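You operate a simulated robot arm through the tools that you are given. There is no shell and no other tool.

The job below is to be done with a simulated robot arm. You get a single attempt, and the scene is never put back.

Task
Wipe and regrease the top of the hinge block that the card names.
Fine: wipe the old grease off with the blue pad, then take new from the grease box with the small pad beside it; tools back, box shut. Set down upright: blue wiping pad, small black pad. A coat counts when it lies all over at full strength: go over it till it gets no stronger. What is to be rubbed or washed off counts as gone when no trace of it is left.

The check looks at the end state, three seconds after you hand in, the way a careful person would. Anything else that was tipped, shoved, dropped, spilled or broken makes it a failure.

Robot
A 7-joint arm with a two-finger parallel gripper, fixed in place. Base frame: the origin is on the floor under the middle of its stand, x ahead of it, y to its left, z up; the work surface is at about z = 860. Units: mm, degrees, N and s.
It reaches about 1479 mm from its shoulder. Its first joint turns from -166.0 to 166.0 degrees. Payload 4.4 kg.
The tool frame sits at the grasp point between the pads (the TCP): z along the fingers, y along the line on which they close. The tips reach 23 mm beyond it. Largest opening 94 mm; finger width 38, thickness 10; the body of the gripper, 54 by 96 mm, starts 39 mm behind the TCP.
Orientation is that of the tool frame in the base frame, as [roll, pitch, yaw] about the fixed x, y, z axes, in that order (R = Rz(yaw) Ry(pitch) Rx(roll)). With the fingers straight down and closing along the base's y, the tool's x points along the base's -x, its y along +y and its z along -z.

Tools
- The arm moves only by the tool arm_command. Its argument "commands" is a list of rows, each an object (a shift or turn left out is 0, a gripper value left out holds the last) with "linear": the shift along the tool's x, y, z in mm, a list of three; "turn": the turn, a rotation vector about the tool's x, y, z in degrees, a list of three. In form: [{"linear": [dx, dy, dz], "turn": [ax, ay, az]}, ...]. A call has 1 to 20 rows; each row is the pose to reach, as a shift and turn from the pose commanded when the call began, along the tool's axes at that moment. "jaw" is the opening, from 0 (shut) to 1 (fully open), set as the call begins (left out, the last holds). A row lasts 0.2 s, in which the tool goes at most 50 mm and 8.6 degrees; a call with a longer step from one row to the next is refused whole, and so is a gripper value outside its range. A pose out of reach is approached as far as the arm can. The call stops where the force on the tool passes 90 N (or 10 N more than at its start, if that is more) or the arm is blocked; 0.2 s more then pass. The fingers move at their own pace (about 72 mm/s each) and stop on an object; they squeeze with about 40 N. The grip force told is the motor's: it shows also when the fingers shut on nothing. Time passes only in rows, and 0.2 s behind the last, so rows that repeat a pose let the fingers close. It gives the time, the measured TCP pose, the force on the tool (base axes), the opening and the grip force at its end, in the units of the frame above (readings bear some noise), with the torque about the TCP (base axes, N m) and any sound that the robot's microphone picked up.
- Cameras (640 x 400 px; columns grow to the right, rows downward): "scene" is fixed at [398.6, 644.7, 1547.8]; the picture's right is [-0.47, -0.88, 0.00], its down [-0.62, 0.33, -0.72] and it looks along [0.63, -0.33, -0.70] (base axes); focal length 314 px, centre (320, 200). "wrist" rides on the gripper at [86, 16, -75] in the tool frame; the picture's right is [-0.18, 0.98, 0.00], its down [-0.58, -0.11, -0.81] and it looks along [-0.79, -0.15, 0.59] (tool axes); focal length 243 px, centre (320, 200). There is no depth. A picture from a camera that has moved, and an enlarged one, comes with that camera's place and axes in the base frame and with its lens. The place of the scene camera against the robot may be out by one fixed shift of up to 25 mm in any direction.
- capture(camera): a new picture of that camera. It takes no simulated time.
- zoom(camera, box): a new picture of the part [left, top, right, bottom] of that camera's present view, enlarged. It takes no simulated time.
- finish_job(): hands the job in; it is judged then, once.

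Nothing tells you positions but the pictures and the camera data. Unless the task says otherwise, let go and move clear before handing in.

The tools are called after "Request:" as name(argument=value, ...) on one line, values as JSON. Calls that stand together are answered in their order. arm_command: Moves the arm, as the interface text tells. Its arguments: {"type":"object","properties":{"commands":{"type":"array"},"jaw":{"type":"number"}},"required":["commands"]} The other tools are called the same way: capture (camera) takes a picture; zoom (camera, box) takes an enlarged picture of a part of a camera's view; finish_job () hands the job in.

At the start:

```text
t: 0.0
position: [651.0, 275.4, 1263.2]
orientation: [-180.0, 0.1, 179.9]
ft_force: [-0.5, 0.4, -0.6]
ft_torque: [-0.01, 0.02, -0.01]
grip_width: 94.1
grasp_force: 0.1
```

scene: 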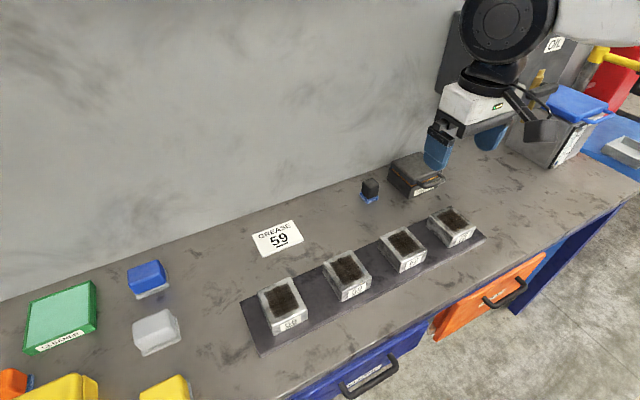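
wrist: 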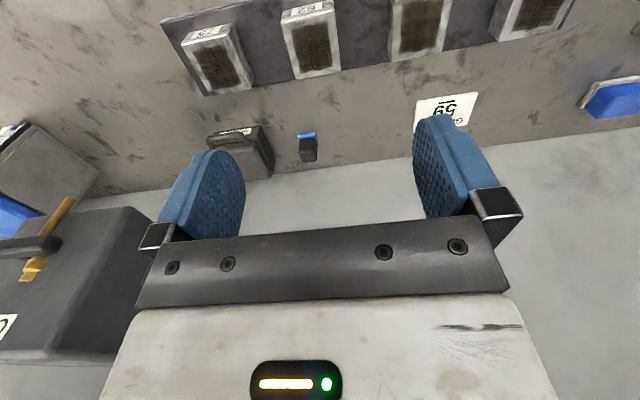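

I see a bench with four hinge blocks on a dark plate, a card reading "GREASE 59", a dark box with a small black pad beside it, and a blue pad at the left. I'll zoom in on the details before moving.

Request:
zoom(camera="scene", box=[230, 200, 390, 350])

Request:
zoom(camera="scene", box=[350, 130, 510, 280])

Request:
zoom(camera="scene", box=[0, 240, 200, 400])

Request:
zoom(camera="wrist", box=[180, 0, 480, 190])

```text
2.67 times, centred on (310, 275) of scene
camera zoom: at [398.6, 644.7, 1547.8], right [-0.47, -0.88, 0.0], down [-0.62, 0.33, -0.72], along [0.63, -0.33, -0.7], focal length 839 px, centre (347, 0)
```

zoom: 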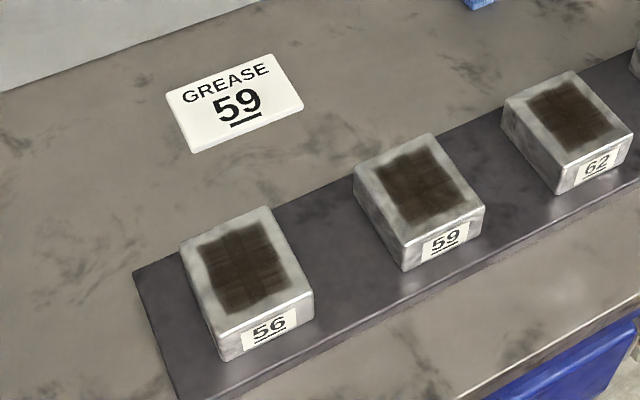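

```text
2.67 times, centred on (430, 205) of scene
camera zoom: at [398.6, 644.7, 1547.8], right [-0.47, -0.88, 0.0], down [-0.62, 0.33, -0.72], along [0.63, -0.33, -0.7], focal length 839 px, centre (27, 187)
```

zoom: 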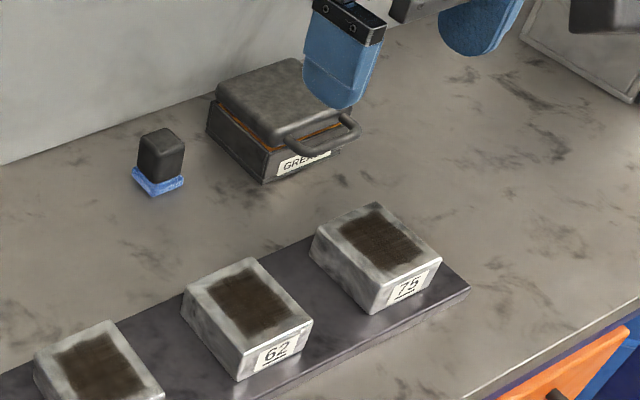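

```text
2.50 times, centred on (100, 320) of scene
camera zoom: at [398.6, 644.7, 1547.8], right [-0.47, -0.88, 0.0], down [-0.62, 0.33, -0.72], along [0.63, -0.33, -0.7], focal length 786 px, centre (870, -100)
```

zoom: 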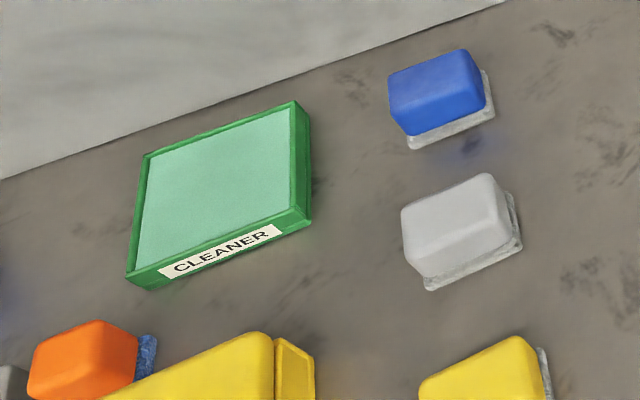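

```text
2.11 times, centred on (330, 95) of wrist
camera zoom: at [563.6, 291.2, 1338.5], right [0.18, 0.98, 0.0], down [0.58, -0.11, 0.81], along [0.79, -0.15, -0.59], focal length 511 px, centre (299, 421)
```

zoom: 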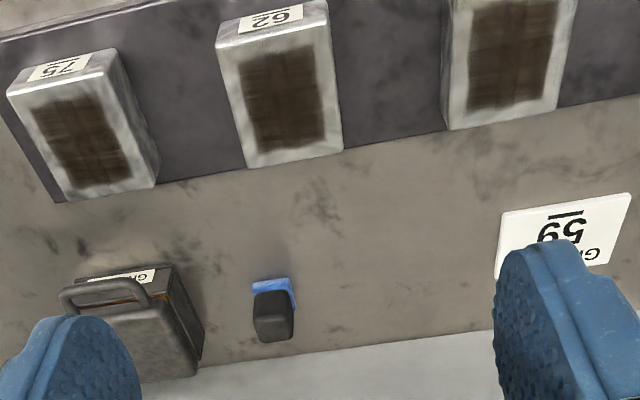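

The card names block 59, which is the second block from the left at roughly (727, 405). The blue-handled pad is near (923, 822), the grease box near (945, 15) and the small black pad near (935, 188). I'll move the wrist camera over for a closer look at the blue pad.

Request:
arm_command(commands=[{"linear": [-5, 43, 11]}, {"linear": [-10, 86, 22]}, {"linear": [-15, 129, 33]}, {"linear": [-20, 172, 44]}, {"linear": [-25, 215, 55]}, {"linear": [-30, 258, 66]}, {"linear": [-35, 301, 77]}, {"linear": [-40, 344, 88]}, {"linear": [-45, 387, 99]}, {"linear": [-50, 425, 110]}], jaw=1)

```text
t: 2.2
position: [699.9, 700.2, 1155.4]
orientation: [179.9, 0.1, -180.0]
ft_force: [0.2, 0.5, 0.6]
ft_torque: [-0.04, 0.02, 0.0]
grip_width: 93.9
grasp_force: 0.0
```

Request:
capture(camera="wrist")

Request:
capture(camera="scene")

```text
taken
camera wrist: at [612.7, 715.7, 1230.5], right [0.18, 0.98, 0.0], down [0.58, -0.11, 0.81], along [0.79, -0.15, -0.59], focal length 243 px, centre (320, 200)
```

wrist: 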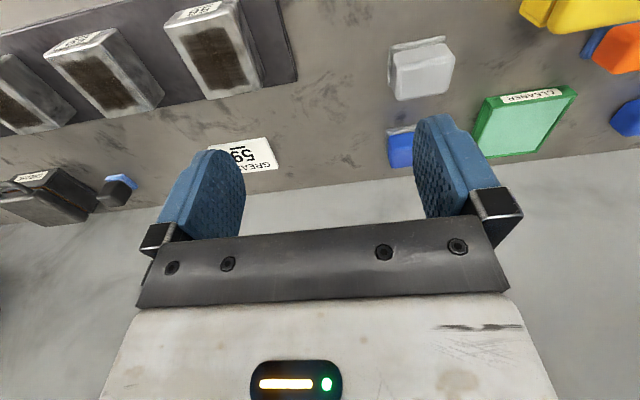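

```text
taken
```

scene: 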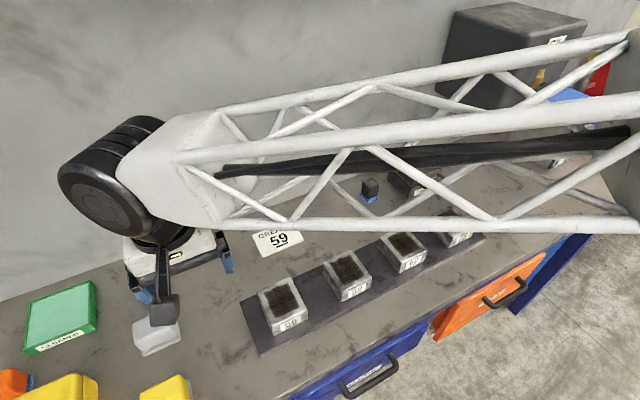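

The slanted wrist view puts the blue pad at about (920, 820), partly behind a finger. I'll move to hover above it and look straight between the fingers.

Request:
arm_command(commands=[{"linear": [-37, 20, 14]}, {"linear": [-74, 40, 28]}, {"linear": [-111, 60, 42]}, {"linear": [-148, 80, 56]}, {"linear": [-185, 100, 70]}, {"linear": [-220, 115, 85]}, {"linear": [-220, 115, 85]}])

Request:
capture(camera="wrist")

Request:
capture(camera="scene")

```text
t: 3.8
position: [919.9, 813.2, 1069.5]
orientation: [180.0, 0.1, 179.9]
ft_force: [-0.2, 0.3, -0.8]
ft_torque: [-0.01, 0.01, -0.01]
grip_width: 93.6
grasp_force: 0.1
```

```text
taken
camera wrist: at [833.2, 829.9, 1144.6], right [0.18, 0.98, 0.0], down [0.58, -0.11, 0.81], along [0.79, -0.15, -0.59], focal length 243 px, centre (320, 200)
```

wrist: 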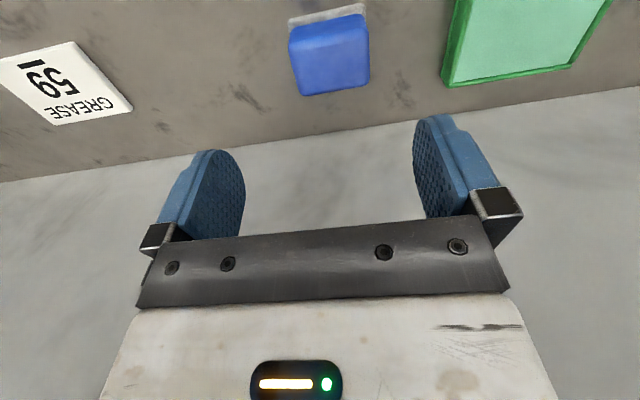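

```text
taken
```

scene: 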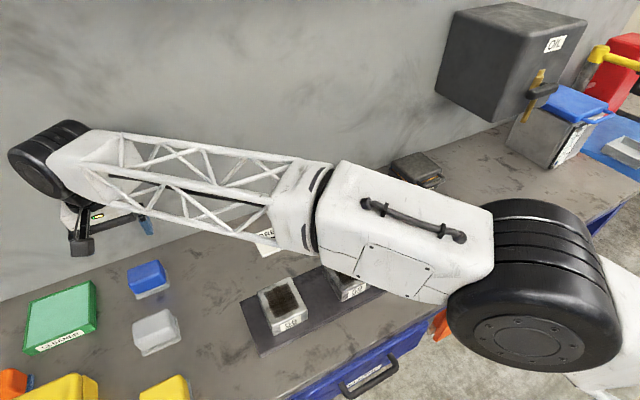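

Request:
zoom(camera="wrist", box=[250, 0, 410, 120])

Request:
zoom(camera="scene", box=[100, 240, 200, 370])

```text
3.33 times, centred on (330, 60) of wrist
camera zoom: at [833.2, 829.9, 1144.6], right [0.18, 0.98, 0.0], down [0.58, -0.11, 0.81], along [0.79, -0.15, -0.59], focal length 809 px, centre (287, 667)
```

zoom: 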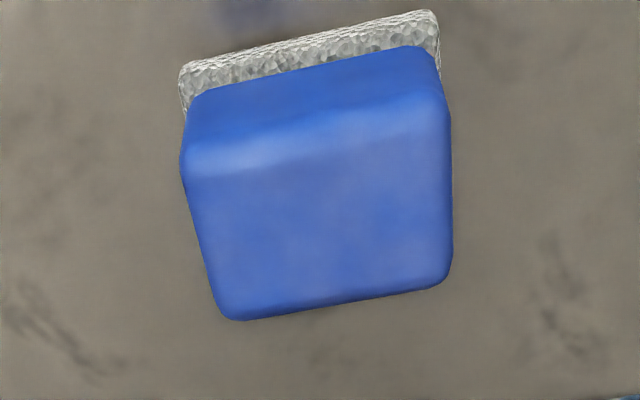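

```text
3.08 times, centred on (150, 305) of scene
camera zoom: at [398.6, 644.7, 1547.8], right [-0.47, -0.88, 0.0], down [-0.62, 0.33, -0.72], along [0.63, -0.33, -0.7], focal length 968 px, centre (843, -123)
```

zoom: 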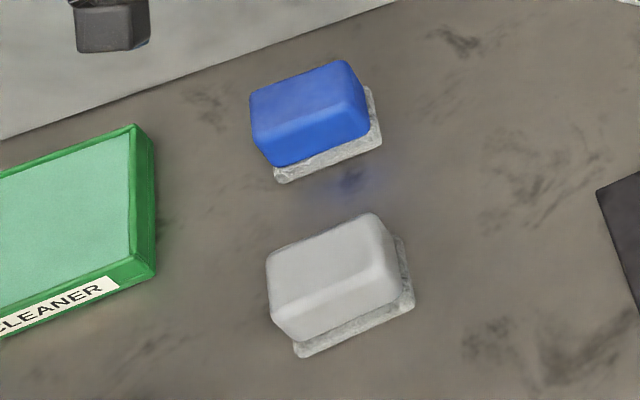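

The blue pad sits square to the bench, with its sponge spanning y≈784–856 from a front edge at x≈913, so its centre is about (942, 820). I'll align over it, come down part way and check.

Request:
arm_command(commands=[{"linear": [-22, 7, 35]}, {"linear": [-22, 7, 70]}, {"linear": [-22, 7, 100]}, {"linear": [-22, 7, 110]}, {"linear": [-22, 7, 110]}], jaw=1)

Request:
capture(camera="wrist")

Request:
zoom(camera="scene", box=[40, 180, 240, 340])

```text
t: 5.0
position: [942.4, 822.3, 958.3]
orientation: [180.0, 0.1, 180.0]
ft_force: [-0.2, -1.0, -0.3]
ft_torque: [0.01, -0.01, -0.03]
grip_width: 94.0
grasp_force: 0.1
```

```text
taken
camera wrist: at [855.9, 837.8, 1034.3], right [0.18, 0.98, 0.0], down [0.58, -0.11, 0.81], along [0.79, -0.15, -0.59], focal length 243 px, centre (320, 200)
```

wrist: 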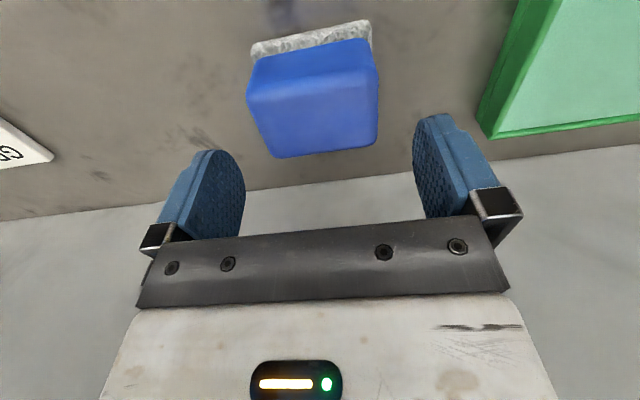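

```text
2.50 times, centred on (140, 260) of scene
camera zoom: at [398.6, 644.7, 1547.8], right [-0.47, -0.88, 0.0], down [-0.62, 0.33, -0.72], along [0.63, -0.33, -0.7], focal length 786 px, centre (770, 50)
```

zoom: 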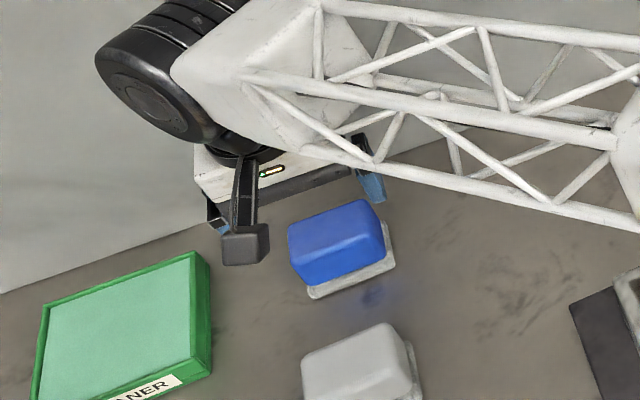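

The pad is centred between the fingers to within a few mm, with its handle spanning y≈787–853 and its top at z≈914. I'll shift 2.6 mm, descend to TCP z≈901 and close.

Request:
arm_command(commands=[{"linear": [0, -2.6, 20]}, {"linear": [0, -2.6, 40]}, {"linear": [0, -2.6, 57]}, {"linear": [0, -2.6, 57]}], jaw=1)

Request:
capture(camera="wrist")

```text
t: 6.0
position: [943.0, 819.9, 902.1]
orientation: [179.9, 0.1, 180.0]
ft_force: [-0.5, -0.9, 0.2]
ft_torque: [0.0, 0.01, 0.01]
grip_width: 94.0
grasp_force: 0.1
```

```text
taken
camera wrist: at [856.5, 836.4, 977.2], right [0.18, 0.98, 0.0], down [0.58, -0.11, 0.81], along [0.79, -0.15, -0.59], focal length 243 px, centre (320, 200)
```

wrist: 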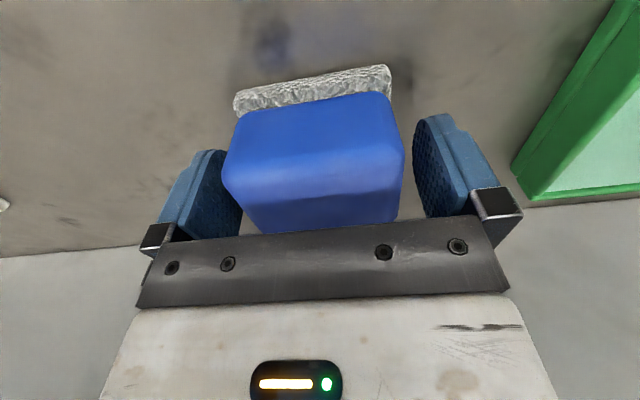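

The fingers straddle the handle with clearance on both sides, so I'll close the jaw now.

Request:
arm_command(commands=[{"linear": [0, 0, 0]}, {"linear": [0, 0, 0]}, {"linear": [0, 0, 0]}, {"linear": [0, 0, 0]}], jaw=0)

```text
t: 7.0
position: [943.2, 819.9, 901.6]
orientation: [-179.9, 0.1, 180.0]
ft_force: [0.5, 0.1, -0.2]
ft_torque: [0.0, 0.01, -0.01]
grip_width: 70.6
grasp_force: 39.8
```

The handle is gripped at 70.6 mm wide. I'll lift it straight up and check that it hangs true.

Request:
arm_command(commands=[{"linear": [0, 0, -10]}, {"linear": [0, 0, -30]}, {"linear": [0, 0, -70]}, {"linear": [0, 0, -110]}, {"linear": [0, 0, -150]}, {"linear": [0, 0, -150]}])

Request:
capture(camera="wrist")

Request:
capture(camera="scene")

```text
t: 8.4
position: [943.7, 821.2, 1052.7]
orientation: [179.9, 0.0, -179.9]
ft_force: [0.0, 0.0, 0.7]
ft_torque: [-0.02, -0.03, 0.03]
grip_width: 0.2
grasp_force: 40.3
```

```text
taken
camera wrist: at [856.2, 835.8, 1128.1], right [0.18, 0.98, 0.0], down [0.58, -0.11, 0.81], along [0.79, -0.15, -0.59], focal length 243 px, centre (320, 200)
```

wrist: 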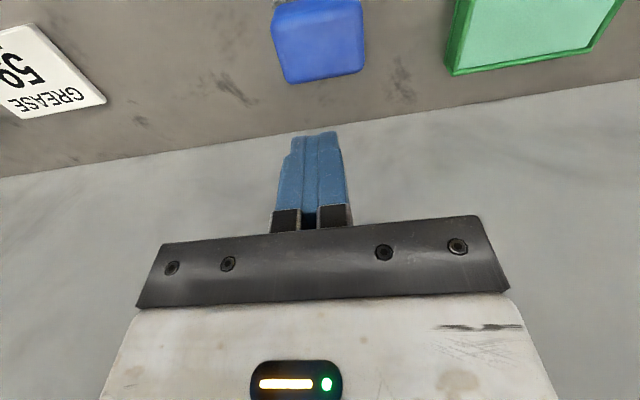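

```text
taken
```

scene: 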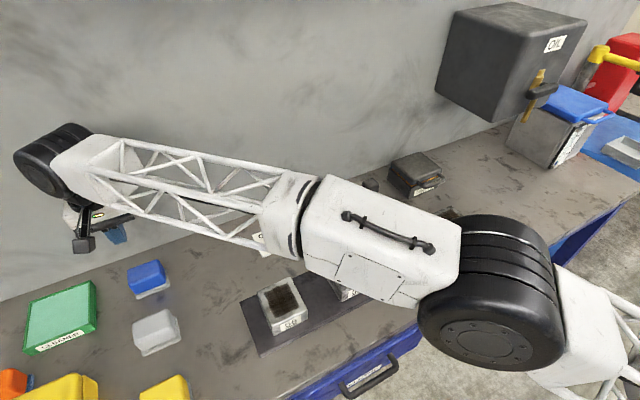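

The pad slipped out of the grip: the jaw has shut to 0.2 mm and the pad is still standing on the bench, slightly turned. I'll look closely at its shape before regripping.

Request:
zoom(camera="wrist", box=[240, 0, 400, 100])

Request:
zoom(camera="scene", box=[100, 240, 200, 370])

```text
4.00 times, centred on (320, 50) of wrist
camera zoom: at [856.2, 835.8, 1128.1], right [0.18, 0.98, 0.0], down [0.58, -0.11, 0.81], along [0.79, -0.15, -0.59], focal length 970 px, centre (320, 800)
```

zoom: 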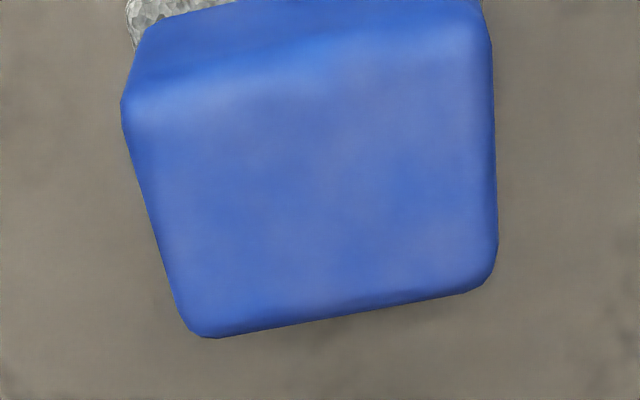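

```text
3.08 times, centred on (150, 305) of scene
camera zoom: at [398.6, 644.7, 1547.8], right [-0.47, -0.88, 0.0], down [-0.62, 0.33, -0.72], along [0.63, -0.33, -0.7], focal length 968 px, centre (843, -123)
```

zoom: 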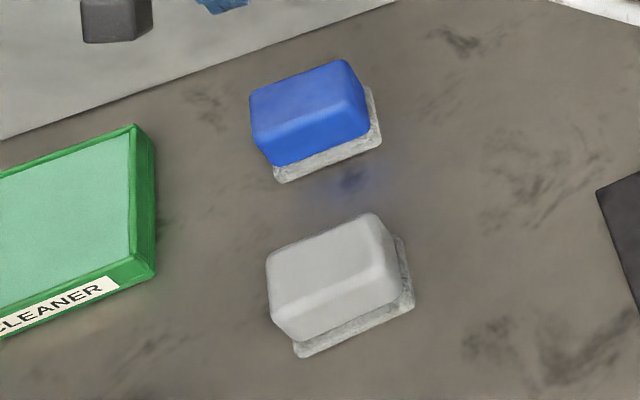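

The pad hasn't shifted at all, so the grip simply slid off its sides. I'll regrip slightly lower and lift in tiny steps to see how the width and force behave.

Request:
arm_command(commands=[{"linear": [0, 0, 0]}, {"linear": [0, 0, 0]}, {"linear": [0, 0, 0]}, {"linear": [0, 0, 0]}, {"linear": [0, 0, 40]}, {"linear": [0, 0, 80]}, {"linear": [0, 0, 120]}, {"linear": [0, 0, 145]}, {"linear": [0, 0, 155]}, {"linear": [0, 0, 155]}], jaw=1)

Request:
arm_command(commands=[{"linear": [0, 0, 0]}, {"linear": [0, 0, 0]}, {"linear": [0, 0, 0]}, {"linear": [0, 0, 0]}, {"linear": [0, 0, 0]}], jaw=0)

Request:
zoom(camera="wrist", box=[140, 40, 520, 260])

Request:
arm_command(commands=[{"linear": [0, 0, -1]}, {"linear": [0, 0, -2]}, {"linear": [0, 0, -3]}, {"linear": [0, 0, -3]}])

```text
t: 10.6
position: [942.7, 820.2, 897.1]
orientation: [179.9, 0.1, -180.0]
ft_force: [-0.4, -0.5, 1.3]
ft_torque: [0.01, 0.0, -0.03]
grip_width: 94.0
grasp_force: 0.1
```

```text
t: 11.8
position: [942.3, 820.7, 897.5]
orientation: [180.0, 0.1, 180.0]
ft_force: [0.2, 0.7, 1.0]
ft_torque: [-0.01, 0.01, -0.02]
grip_width: 70.4
grasp_force: 39.8
```

```text
1.68 times, centred on (330, 150) of wrist
camera zoom: at [855.9, 836.1, 972.9], right [0.18, 0.98, 0.0], down [0.58, -0.11, 0.81], along [0.79, -0.15, -0.59], focal length 409 px, centre (303, 284)
```

zoom: 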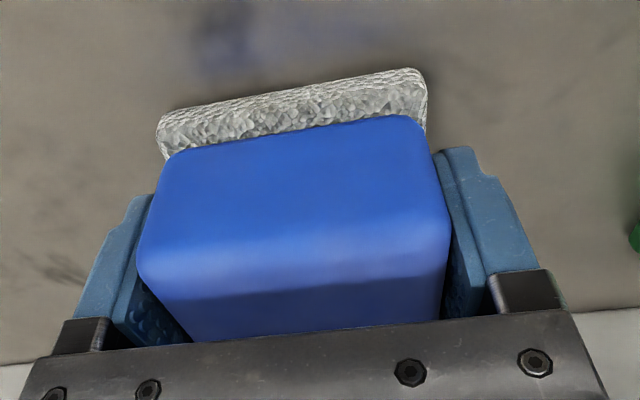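

```text
t: 12.8
position: [943.5, 819.2, 899.7]
orientation: [180.0, 0.1, 179.9]
ft_force: [-0.2, 0.9, -1.3]
ft_torque: [0.0, 0.04, 0.0]
grip_width: 70.8
grasp_force: 40.4
```

The grip reads a steady 70.8 mm after a 3 mm lift. I'll check whether the pad is off the bench, then keep lifting slowly.

Request:
zoom(camera="wrist", box=[140, 40, 520, 260])

Request:
arm_command(commands=[{"linear": [0, 0, -1.5]}, {"linear": [0, 0, -3]}, {"linear": [0, 0, -4.5]}, {"linear": [0, 0, -6]}, {"linear": [0, 0, -6]}])

Request:
zoom(camera="wrist", box=[140, 40, 520, 260])

```text
1.68 times, centred on (330, 150) of wrist
camera zoom: at [856.1, 835.7, 975.5], right [0.18, 0.98, 0.0], down [0.58, -0.11, 0.81], along [0.79, -0.15, -0.59], focal length 409 px, centre (303, 284)
```

zoom: 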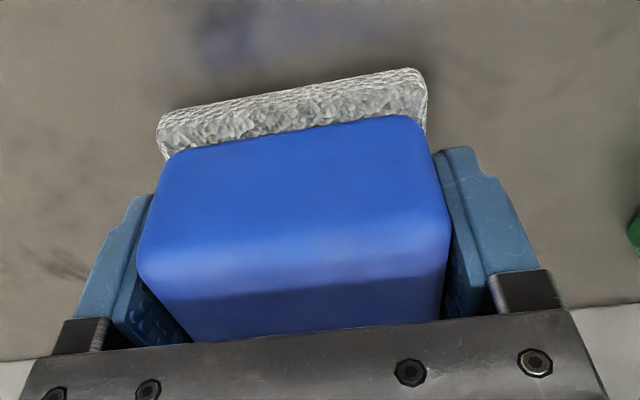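

```text
t: 14.0
position: [942.9, 819.9, 905.0]
orientation: [-180.0, 0.1, 180.0]
ft_force: [-0.4, 0.6, 0.1]
ft_torque: [0.01, 0.01, -0.01]
grip_width: 70.5
grasp_force: 40.0
```

```text
1.68 times, centred on (330, 150) of wrist
camera zoom: at [856.5, 835.6, 981.4], right [0.18, 0.98, 0.0], down [0.58, -0.11, 0.81], along [0.79, -0.15, -0.59], focal length 409 px, centre (303, 284)
```

zoom: 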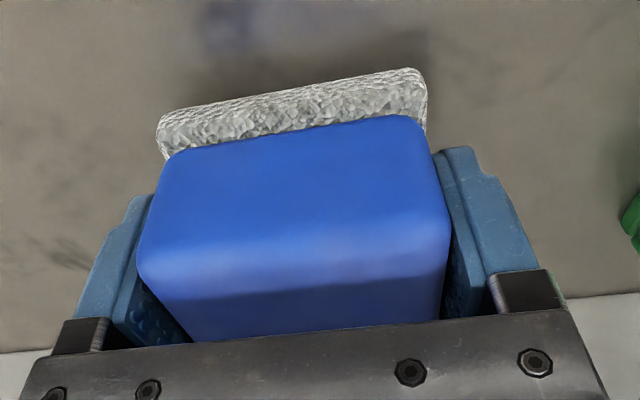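

The pad is now rising with the gripper, since it stays fixed in the view while its shadow spreads. I'll keep raising it gently.

Request:
arm_command(commands=[{"linear": [0, 0, -4]}, {"linear": [0, 0, -10]}, {"linear": [0, 0, -18]}, {"linear": [0, 0, -26]}, {"linear": [0, 0, -34]}, {"linear": [0, 0, -42]}, {"linear": [0, 0, -50]}, {"linear": [0, 0, -58]}, {"linear": [0, 0, -66]}, {"linear": [0, 0, -74]}, {"linear": [0, 0, -82]}, {"linear": [0, 0, -90]}, {"linear": [0, 0, -98]}, {"linear": [0, 0, -106]}, {"linear": [0, 0, -114]}, {"linear": [0, 0, -120]}])

Request:
capture(camera="wrist")

```text
t: 17.4
position: [942.4, 818.5, 1025.4]
orientation: [180.0, 0.1, -179.9]
ft_force: [-0.7, 0.4, -1.0]
ft_torque: [-0.01, 0.0, 0.0]
grip_width: 70.5
grasp_force: 40.5
```

```text
taken
camera wrist: at [855.6, 835.2, 1101.0], right [0.18, 0.98, 0.0], down [0.58, -0.11, 0.81], along [0.79, -0.15, -0.59], focal length 243 px, centre (320, 200)
```

wrist: 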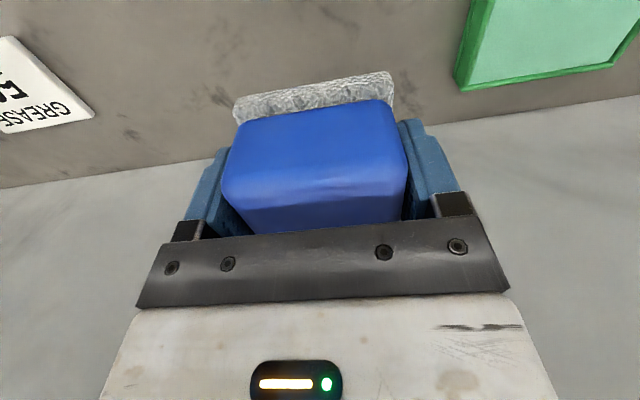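

The pad is held firmly. I'll carry it high over the bench to a spot where the wrist camera can see block 59 past the pad.

Request:
arm_command(commands=[{"linear": [10, -15, -20]}, {"linear": [24, -43, -45]}, {"linear": [40, -71, -70]}, {"linear": [56, -100, -95]}, {"linear": [73, -130, -95]}, {"linear": [90, -160, -95]}, {"linear": [107, -190, -95]}, {"linear": [124, -220, -95]}, {"linear": [141, -250, -95]}, {"linear": [158, -280, -95]}, {"linear": [175, -310, -95]}, {"linear": [192, -340, -95]}, {"linear": [209, -370, -95]}, {"linear": [226, -400, -95]}, {"linear": [243, -430, -95]}, {"linear": [260, -460, -95]}, {"linear": [277, -490, -95]}, {"linear": [290, -515, -95]}, {"linear": [300, -535, -95]}, {"linear": [302, -539, -95]}])

Request:
capture(camera="wrist")

Request:
capture(camera="scene")

```text
t: 21.6
position: [640.2, 279.8, 1119.9]
orientation: [180.0, 0.2, -180.0]
ft_force: [0.2, -0.8, -0.8]
ft_torque: [0.01, 0.0, 0.01]
grip_width: 70.5
grasp_force: 40.1
```

```text
taken
camera wrist: at [553.6, 296.7, 1195.7], right [0.18, 0.98, 0.0], down [0.58, -0.11, 0.81], along [0.79, -0.15, -0.59], focal length 243 px, centre (320, 200)
```

wrist: 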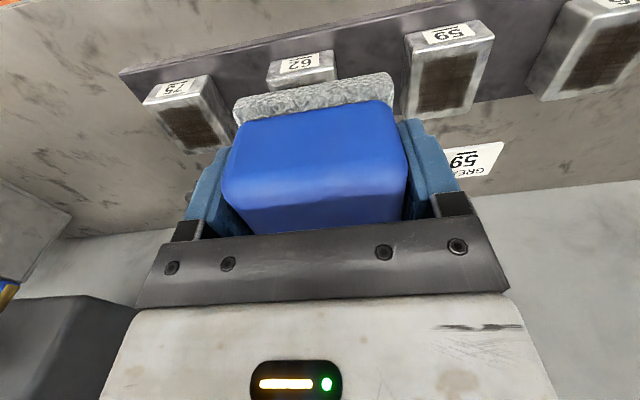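

```text
taken
```

scene: 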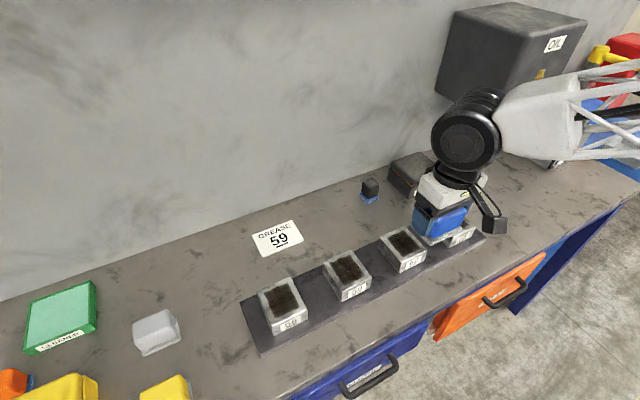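

Request:
zoom(camera="wrist", box=[380, 0, 540, 130])

Request:
zoom(camera="scene", box=[300, 230, 400, 310])

```text
3.08 times, centred on (460, 65) of wrist
camera zoom: at [553.6, 296.7, 1195.7], right [0.18, 0.98, 0.0], down [0.58, -0.11, 0.81], along [0.79, -0.15, -0.59], focal length 746 px, centre (-111, 615)
```

zoom: 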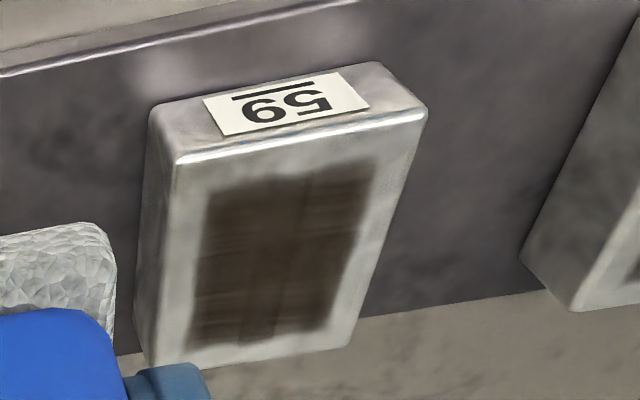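

```text
5.00 times, centred on (350, 270) of scene
camera zoom: at [398.6, 644.7, 1547.8], right [-0.47, -0.88, 0.0], down [-0.62, 0.33, -0.72], along [0.63, -0.33, -0.7], focal length 1572 px, centre (170, -150)
```

zoom: 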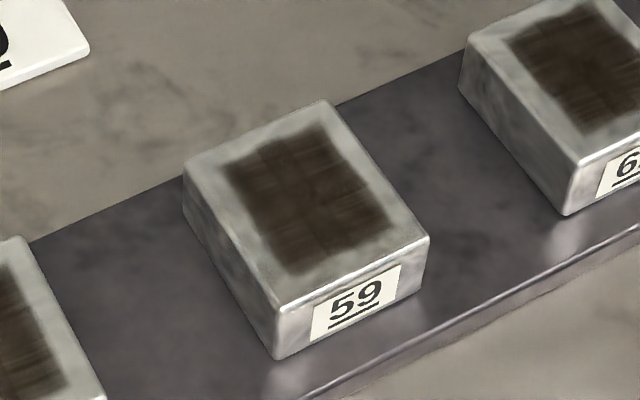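

From the wrist view, block 59's top spans x≈686–772 and y≈374–454 at z≈912. The grease patch covers about x 699–765, y 387–444, centred at (732, 415). I'll carry the pad over it and then come down slowly.

Request:
arm_command(commands=[{"linear": [-15, 22, 0]}, {"linear": [-32, 47, 10]}, {"linear": [-49, 72, 30]}, {"linear": [-66, 97, 50]}, {"linear": [-83, 122, 75]}, {"linear": [-90, 133, 100]}, {"linear": [-92, 135, 125]}, {"linear": [-92, 135, 140]}, {"linear": [-92, 135, 150]}, {"linear": [-92, 135, 155]}, {"linear": [-92, 135, 155]}])

Request:
capture(camera="wrist")

Request:
zoom(camera="scene", box=[260, 180, 440, 320])

```text
t: 24.0
position: [734.7, 417.3, 966.2]
orientation: [180.0, 0.1, -179.9]
ft_force: [0.0, 0.4, -0.5]
ft_torque: [-0.02, -0.03, 0.01]
grip_width: 70.6
grasp_force: 40.1
```

```text
taken
camera wrist: at [646.6, 432.9, 1041.9], right [0.18, 0.98, 0.0], down [0.58, -0.11, 0.81], along [0.79, -0.15, -0.59], focal length 243 px, centre (320, 200)
```

wrist: 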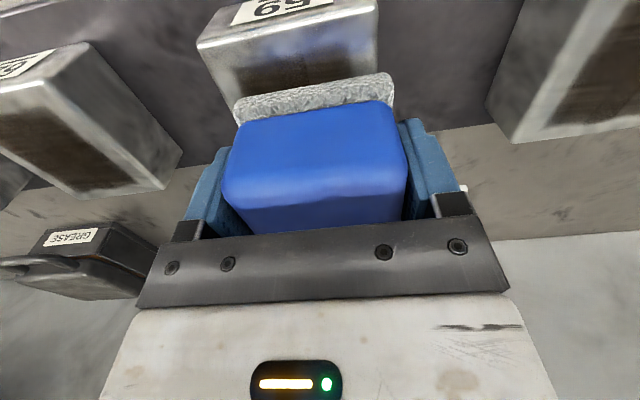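

```text
2.86 times, centred on (350, 250) of scene
camera zoom: at [398.6, 644.7, 1547.8], right [-0.47, -0.88, 0.0], down [-0.62, 0.33, -0.72], along [0.63, -0.33, -0.7], focal length 898 px, centre (234, 57)
```

zoom: 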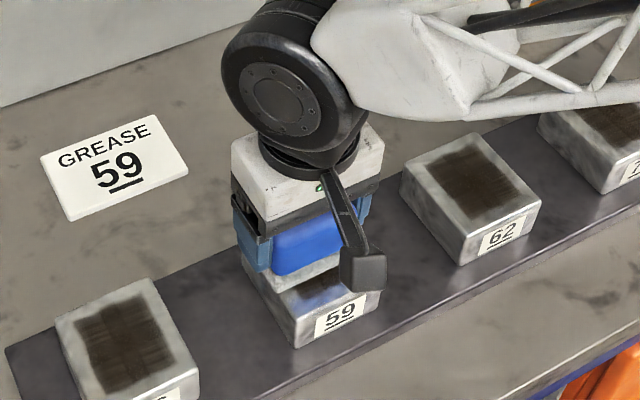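

Refining with both views, the block top is nearer z≈920, spanning x 684–770 and y 372–451, with the grease centred at about (729, 413). I'll centre the pad and lower it in small steps while watching the force.

Request:
arm_command(commands=[{"linear": [4, -3, 1]}, {"linear": [4, -3, 2]}, {"linear": [4, -3, 3]}, {"linear": [4, -3, 4]}, {"linear": [4, -3, 5]}, {"linear": [4, -3, 6]}, {"linear": [4, -3, 6]}])

```text
t: 25.6
position: [729.7, 412.7, 961.2]
orientation: [179.9, 0.3, 180.0]
ft_force: [-9.9, -8.6, 40.4]
ft_torque: [-0.87, 0.79, 0.0]
grip_width: 70.9
grasp_force: 40.3
```

Contact came early, with about 40 N already at TCP z≈961. I'll ease back a little so the press stays moderate.

Request:
arm_command(commands=[{"linear": [0, 0, -1]}, {"linear": [0, 0, -2]}, {"linear": [0, 0, -2]}])

Request:
capture(camera="wrist")

Request:
zoom(camera="scene", box=[260, 180, 440, 320])

```text
t: 26.4
position: [728.7, 414.1, 962.4]
orientation: [179.9, 0.2, -179.9]
ft_force: [4.4, 4.8, 33.5]
ft_torque: [-0.02, -0.07, -0.04]
grip_width: 70.5
grasp_force: 39.6
```

```text
taken
camera wrist: at [642.5, 429.8, 1037.3], right [0.18, 0.98, 0.0], down [0.58, -0.11, 0.81], along [0.79, -0.15, -0.59], focal length 243 px, centre (320, 200)
```

wrist: 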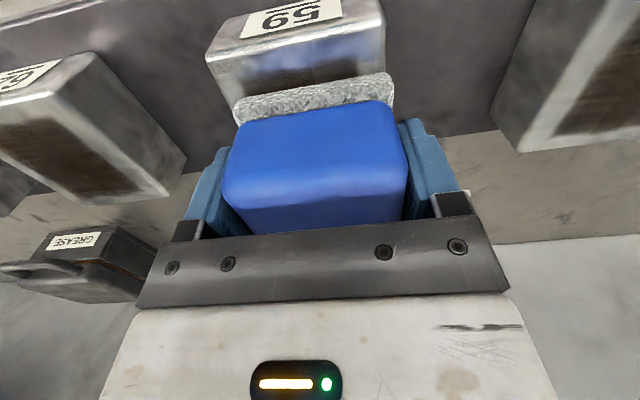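

```text
2.86 times, centred on (350, 250) of scene
camera zoom: at [398.6, 644.7, 1547.8], right [-0.47, -0.88, 0.0], down [-0.62, 0.33, -0.72], along [0.63, -0.33, -0.7], focal length 898 px, centre (234, 57)
```

zoom: 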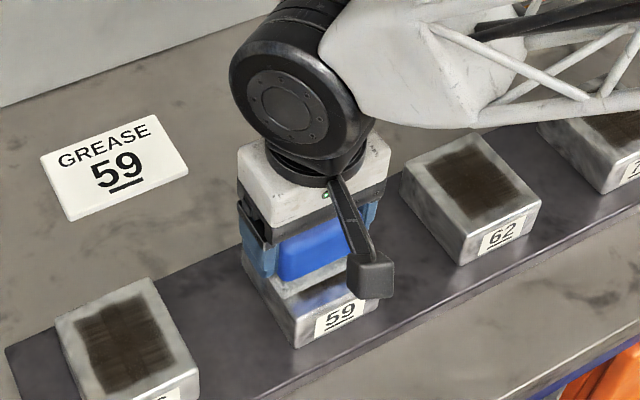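

Request:
arm_command(commands=[{"linear": [0, 0, -1]}, {"linear": [0, 0, -2]}, {"linear": [0, 0, -2]}])

```text
t: 27.2
position: [728.9, 412.5, 961.6]
orientation: [180.0, 0.1, 179.9]
ft_force: [3.2, 1.9, 9.7]
ft_torque: [0.24, -0.4, 0.04]
grip_width: 70.4
grasp_force: 39.7
```

The press is now light at about 10 N, putting first contact near TCP z≈963.8. I'll stroke fore and aft with a little more pressure.

Request:
arm_command(commands=[{"linear": [0, 0, 0.5]}, {"linear": [8, 0, 0.8]}, {"linear": [16, 0, 0.8]}, {"linear": [20, 0, 0.8]}, {"linear": [12, 0, 0.8]}, {"linear": [4, 0, 0.8]}, {"linear": [-4, 0, 0.8]}, {"linear": [-12, 0, 0.8]}, {"linear": [-20, 0, 0.8]}, {"linear": [-12, 0, 0.8]}, {"linear": [-4, 0, 0.8]}, {"linear": [4, 0, 0.8]}, {"linear": [12, 0, 0.8]}, {"linear": [20, 0, 0.8]}])

Request:
capture(camera="wrist")

Request:
zoom(camera="scene", box=[260, 180, 440, 320])

```text
t: 30.2
position: [709.9, 411.7, 962.8]
orientation: [179.9, 0.1, 180.0]
ft_force: [0.6, 0.2, -0.9]
ft_torque: [-0.01, 0.0, 0.0]
grip_width: 70.6
grasp_force: 40.3
```

```text
taken
camera wrist: at [622.7, 428.6, 1038.5], right [0.18, 0.98, 0.0], down [0.58, -0.11, 0.81], along [0.79, -0.15, -0.59], focal length 243 px, centre (320, 200)
```

wrist: 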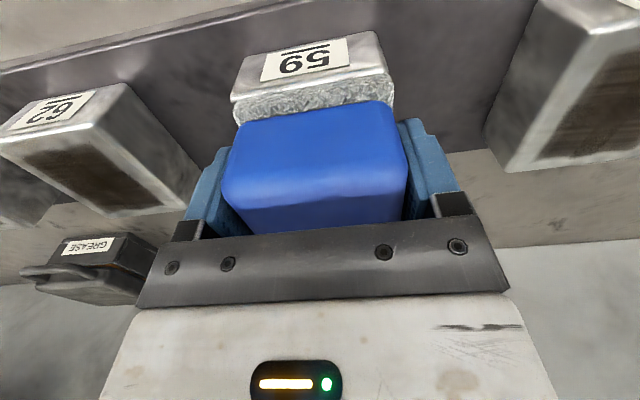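

```text
2.86 times, centred on (350, 250) of scene
camera zoom: at [398.6, 644.7, 1547.8], right [-0.47, -0.88, 0.0], down [-0.62, 0.33, -0.72], along [0.63, -0.33, -0.7], focal length 898 px, centre (234, 57)
```

zoom: 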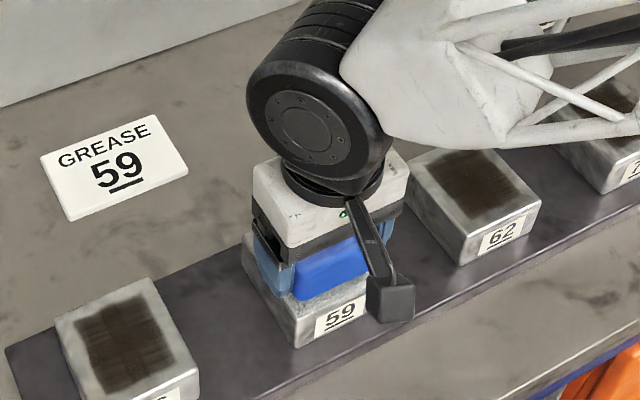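

The force has dropped to nearly zero, so the pad has lost contact. I'll lift and move aside to inspect both the block and the pad before pressing again.

Request:
arm_command(commands=[{"linear": [0, 0, -10]}, {"linear": [0, 0, -30]}, {"linear": [0, -20, -60]}, {"linear": [15, -50, -90]}, {"linear": [30, -80, -120]}, {"linear": [45, -110, -140]}, {"linear": [60, -130, -150]}, {"linear": [60, -130, -150]}])

Request:
capture(camera="wrist")

Request:
zoom(camera="scene", box=[300, 230, 400, 310])

```text
t: 32.0
position: [648.9, 283.5, 1113.2]
orientation: [180.0, 0.1, -180.0]
ft_force: [0.8, -0.4, -1.2]
ft_torque: [0.01, 0.04, -0.02]
grip_width: 70.6
grasp_force: 39.9
```

```text
taken
camera wrist: at [561.6, 299.2, 1189.2], right [0.18, 0.98, 0.0], down [0.58, -0.11, 0.81], along [0.79, -0.15, -0.59], focal length 243 px, centre (320, 200)
```

wrist: 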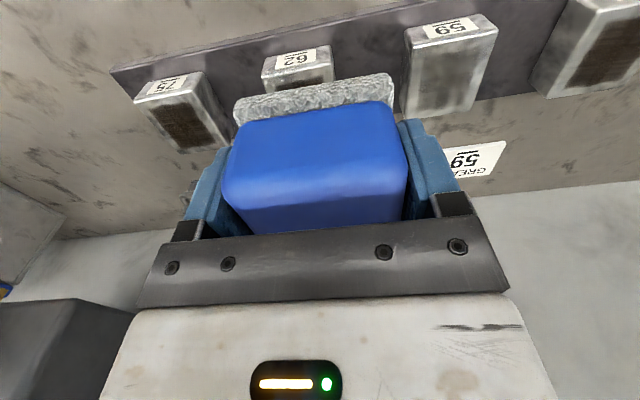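

```text
5.00 times, centred on (350, 270) of scene
camera zoom: at [398.6, 644.7, 1547.8], right [-0.47, -0.88, 0.0], down [-0.62, 0.33, -0.72], along [0.63, -0.33, -0.7], focal length 1572 px, centre (170, -150)
```

zoom: 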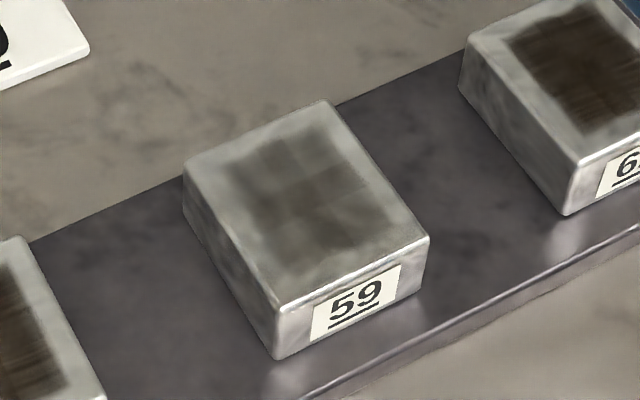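

The grease has faded a lot but a smear is still visible. I'll go back over the block for another round of wiping.

Request:
arm_command(commands=[{"linear": [-20, 30, 10]}, {"linear": [-40, 60, 30]}, {"linear": [-60, 90, 60]}, {"linear": [-75, 120, 95]}, {"linear": [-80, 130, 125]}, {"linear": [-80, 130, 140]}, {"linear": [-80, 130, 145]}, {"linear": [-80, 130, 147]}, {"linear": [-80, 130, 148]}, {"linear": [-80, 130, 149]}, {"linear": [-80, 130, 149]}])

```text
t: 34.4
position: [729.7, 411.4, 964.1]
orientation: [179.9, 0.1, -179.9]
ft_force: [0.4, -0.3, -0.4]
ft_torque: [-0.02, 0.0, 0.0]
grip_width: 70.5
grasp_force: 40.6
```

Request:
arm_command(commands=[{"linear": [0, 0, 1]}, {"linear": [0, 0, 2]}, {"linear": [0, 0, 2]}])

Request:
arm_command(commands=[{"linear": [0, 0, 1]}, {"linear": [0, 0, 2]}, {"linear": [0, 0, 2]}])

```text
t: 35.2
position: [728.5, 412.4, 962.4]
orientation: [179.9, 0.1, 180.0]
ft_force: [-0.2, -1.6, 3.2]
ft_torque: [-0.19, 0.06, 0.01]
grip_width: 70.8
grasp_force: 40.1
```

```text
t: 36.0
position: [729.9, 412.7, 961.9]
orientation: [179.9, 0.2, -180.0]
ft_force: [-7.6, -4.7, 31.9]
ft_torque: [-0.67, 0.74, -0.02]
grip_width: 70.2
grasp_force: 40.4
```

The force builds about 14 N per mm here. I'll wipe at about 17–20 N with longer strokes that also shift sideways.

Request:
arm_command(commands=[{"linear": [0, 0, -0.8]}, {"linear": [10, 0, -0.8]}, {"linear": [20, 0, -0.8]}, {"linear": [10, 0, -0.8]}, {"linear": [0, 0, -0.8]}, {"linear": [-10, 0, -0.8]}, {"linear": [-20, 0, -0.8]}, {"linear": [-10, 0, -0.8]}, {"linear": [0, 0, -0.8]}, {"linear": [10, 0, -0.8]}, {"linear": [20, 0, -0.8]}, {"linear": [20, 6, -0.8]}, {"linear": [10, 6, -0.8]}, {"linear": [0, 6, -0.8]}, {"linear": [-10, 6, -0.8]}, {"linear": [-20, 6, -0.8]}, {"linear": [-20, 0, -0.8]}, {"linear": [-20, -6, -0.8]}, {"linear": [-10, -6, -0.8]}, {"linear": [0, -6, -0.8]}])

```text
t: 40.2
position: [730.4, 406.6, 961.4]
orientation: [179.8, 0.2, -180.0]
ft_force: [24.5, -3.1, 49.7]
ft_torque: [-0.44, -0.6, 0.15]
grip_width: 70.5
grasp_force: 40.2
```

Pressing reached about 50 N at the end of that pass. I'll ease up 1 mm and continue the strokes.

Request:
arm_command(commands=[{"linear": [0, 0, -1.5]}, {"linear": [10, 0, -1.5]}, {"linear": [20, 0, -1.5]}, {"linear": [20, 6, -1.5]}, {"linear": [10, 6, -1.5]}, {"linear": [0, 6, -1.5]}, {"linear": [-10, 6, -1.5]}, {"linear": [-20, 6, -1.5]}, {"linear": [-10, 6, -1.5]}, {"linear": [0, 6, -1.5]}, {"linear": [10, 6, -1.5]}, {"linear": [20, 6, -1.5]}, {"linear": [10, 6, -1.5]}, {"linear": [0, 6, -1.5]}])

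Request:
arm_command(commands=[{"linear": [0, 0, -10]}, {"linear": [0, 0, -30]}, {"linear": [20, -20, -60]}, {"linear": [35, -50, -90]}, {"linear": [50, -80, -120]}, {"linear": [65, -110, -140]}, {"linear": [80, -130, -150]}, {"linear": [80, -130, -150]}])

Request:
zoom(camera="wrist", box=[380, 0, 540, 130])

Request:
zoom(camera="scene", box=[300, 230, 400, 310])

```text
t: 43.2
position: [729.3, 412.0, 962.4]
orientation: [-180.0, 0.1, 180.0]
ft_force: [-0.5, 0.4, 0.2]
ft_torque: [0.01, 0.02, 0.01]
grip_width: 70.6
grasp_force: 40.2
```

```text
t: 45.0
position: [648.5, 280.8, 1111.4]
orientation: [-180.0, 0.1, -180.0]
ft_force: [0.6, -0.3, -0.3]
ft_torque: [0.0, 0.0, -0.01]
grip_width: 70.3
grasp_force: 39.5
```

```text
3.08 times, centred on (460, 65) of wrist
camera zoom: at [562.8, 297.9, 1186.8], right [0.18, 0.98, 0.0], down [0.58, -0.11, 0.81], along [0.79, -0.15, -0.59], focal length 746 px, centre (-111, 615)
```

zoom: 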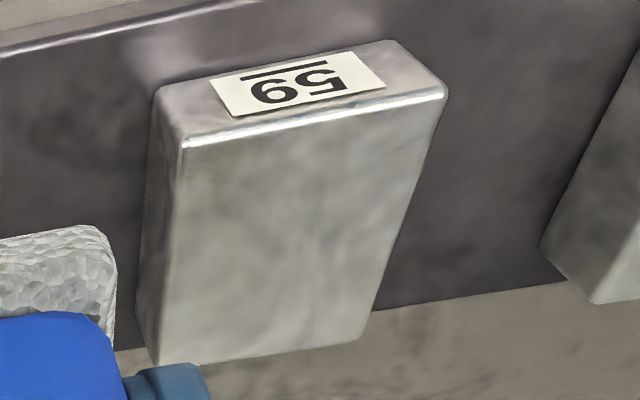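

```text
5.00 times, centred on (350, 270) of scene
camera zoom: at [398.6, 644.7, 1547.8], right [-0.47, -0.88, 0.0], down [-0.62, 0.33, -0.72], along [0.63, -0.33, -0.7], focal length 1572 px, centre (170, -150)
```

zoom: 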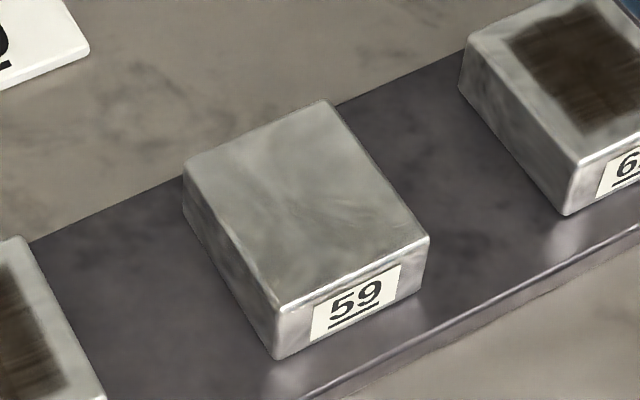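

The patch is nearly gone, with perhaps a faint tint left. I'll do one more full round so that no trace remains.

Request:
arm_command(commands=[{"linear": [-20, 30, 10]}, {"linear": [-40, 60, 30]}, {"linear": [-60, 90, 60]}, {"linear": [-75, 120, 95]}, {"linear": [-80, 130, 125]}, {"linear": [-80, 130, 140]}, {"linear": [-80, 130, 147]}, {"linear": [-80, 130, 149]}, {"linear": [-80, 130, 150]}, {"linear": [-80, 130, 151]}, {"linear": [-80, 130, 151]}])

Request:
arm_command(commands=[{"linear": [0, 0, 0.5]}, {"linear": [0, 0, 1]}, {"linear": [0, 0, 1]}])

```text
t: 47.4
position: [729.4, 412.6, 961.2]
orientation: [179.9, 0.2, 179.9]
ft_force: [0.9, 2.7, 7.2]
ft_torque: [-0.15, 0.16, -0.02]
grip_width: 70.3
grasp_force: 39.5
```

```text
t: 48.2
position: [729.3, 413.2, 962.1]
orientation: [179.9, 0.2, -179.9]
ft_force: [-0.5, 0.3, 27.4]
ft_torque: [-0.43, 0.38, 0.0]
grip_width: 70.5
grasp_force: 39.5
```

Request:
arm_command(commands=[{"linear": [10, 0, 0]}, {"linear": [20, 0, 0]}, {"linear": [10, 0, 0]}, {"linear": [0, 0, 0]}, {"linear": [-10, 0, 0]}, {"linear": [-20, 0, 0]}, {"linear": [-10, 0, 0]}, {"linear": [0, 0, 0]}, {"linear": [10, 0, 0]}, {"linear": [20, 0, 0]}, {"linear": [20, 7, 0]}, {"linear": [10, 7, 0]}, {"linear": [0, 7, 0]}, {"linear": [-10, 7, 0]}, {"linear": [-20, 7, 0]}, {"linear": [-20, 0, 0]}, {"linear": [-20, -7, 0]}, {"linear": [-10, -7, 0]}, {"linear": [0, -7, 0]}])

Request:
arm_command(commands=[{"linear": [10, 0, 0]}, {"linear": [20, 0, 0]}, {"linear": [20, 7, 0]}, {"linear": [10, 7, 0]}, {"linear": [0, 7, 0]}, {"linear": [-10, 7, 0]}, {"linear": [-20, 7, 0]}, {"linear": [-10, 7, 0]}, {"linear": [0, 7, 0]}, {"linear": [10, 7, 0]}, {"linear": [20, 7, 0]}, {"linear": [10, 7, 0]}, {"linear": [0, 7, 0]}])

```text
t: 50.8
position: [715.8, 421.0, 961.9]
orientation: [-180.0, 0.1, 179.9]
ft_force: [-2.5, -0.2, 9.0]
ft_torque: [-0.11, -0.09, -0.05]
grip_width: 70.4
grasp_force: 39.8
stopped in row 13: the force on the tool passed its limit at 91 N (the readings are from after the stop); the commanded pose is now the measured one
```

```text
t: 53.6
position: [716.3, 427.6, 962.6]
orientation: [179.8, 0.0, -180.0]
ft_force: [-10.6, 0.4, 20.2]
ft_torque: [-0.1, 0.17, -0.03]
grip_width: 70.4
grasp_force: 39.8
```

The force spiked past the limit mid-stroke, so the second pass ran off-centre, about 14 mm nearer the robot and 15 mm to the left. I'll lift and check the block, the plate and the pad.

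Request:
arm_command(commands=[{"linear": [0, 0, -10]}, {"linear": [0, 0, -30]}, {"linear": [20, -30, -60]}, {"linear": [35, -60, -90]}, {"linear": [50, -90, -120]}, {"linear": [60, -120, -140]}, {"linear": [68, -145, -150]}, {"linear": [68, -145, -150]}])

Request:
capture(camera="wrist")

Request:
zoom(camera="wrist", box=[380, 0, 540, 130])

Request:
zoom(camera="scene", box=[300, 230, 400, 310])

Request:
capture(camera="scene")

```text
t: 55.4
position: [645.8, 282.0, 1111.8]
orientation: [179.8, 0.0, 179.9]
ft_force: [-0.6, -0.4, -1.6]
ft_torque: [0.0, 0.01, -0.01]
grip_width: 70.5
grasp_force: 40.1
```

```text
taken
camera wrist: at [559.2, 298.5, 1187.4], right [0.18, 0.98, 0.0], down [0.58, -0.11, 0.81], along [0.79, -0.15, -0.59], focal length 243 px, centre (320, 200)
```

wrist: 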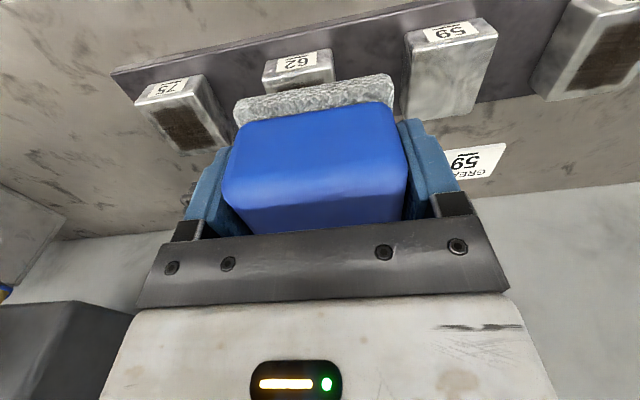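

```text
3.08 times, centred on (460, 65) of wrist
camera zoom: at [559.2, 298.5, 1187.4], right [0.18, 0.98, 0.0], down [0.58, -0.11, 0.81], along [0.79, -0.15, -0.59], focal length 746 px, centre (-111, 615)
```

zoom: 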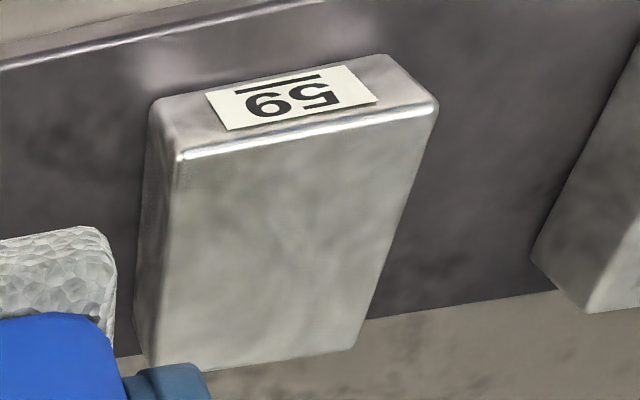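

```text
5.00 times, centred on (350, 270) of scene
camera zoom: at [398.6, 644.7, 1547.8], right [-0.47, -0.88, 0.0], down [-0.62, 0.33, -0.72], along [0.63, -0.33, -0.7], focal length 1572 px, centre (170, -150)
```

zoom: 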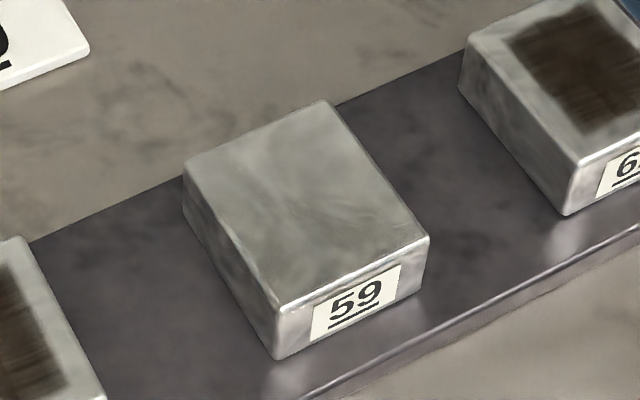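

```text
taken
```

scene: 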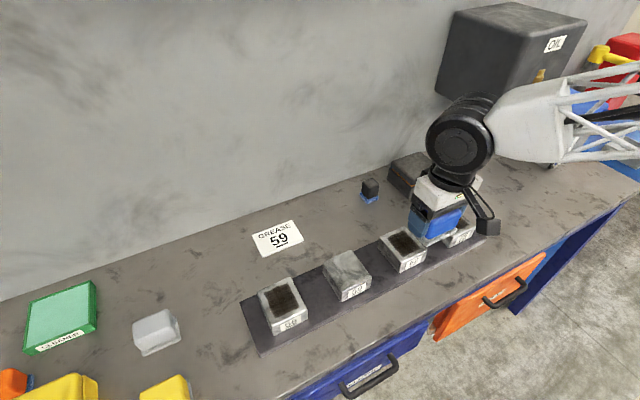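

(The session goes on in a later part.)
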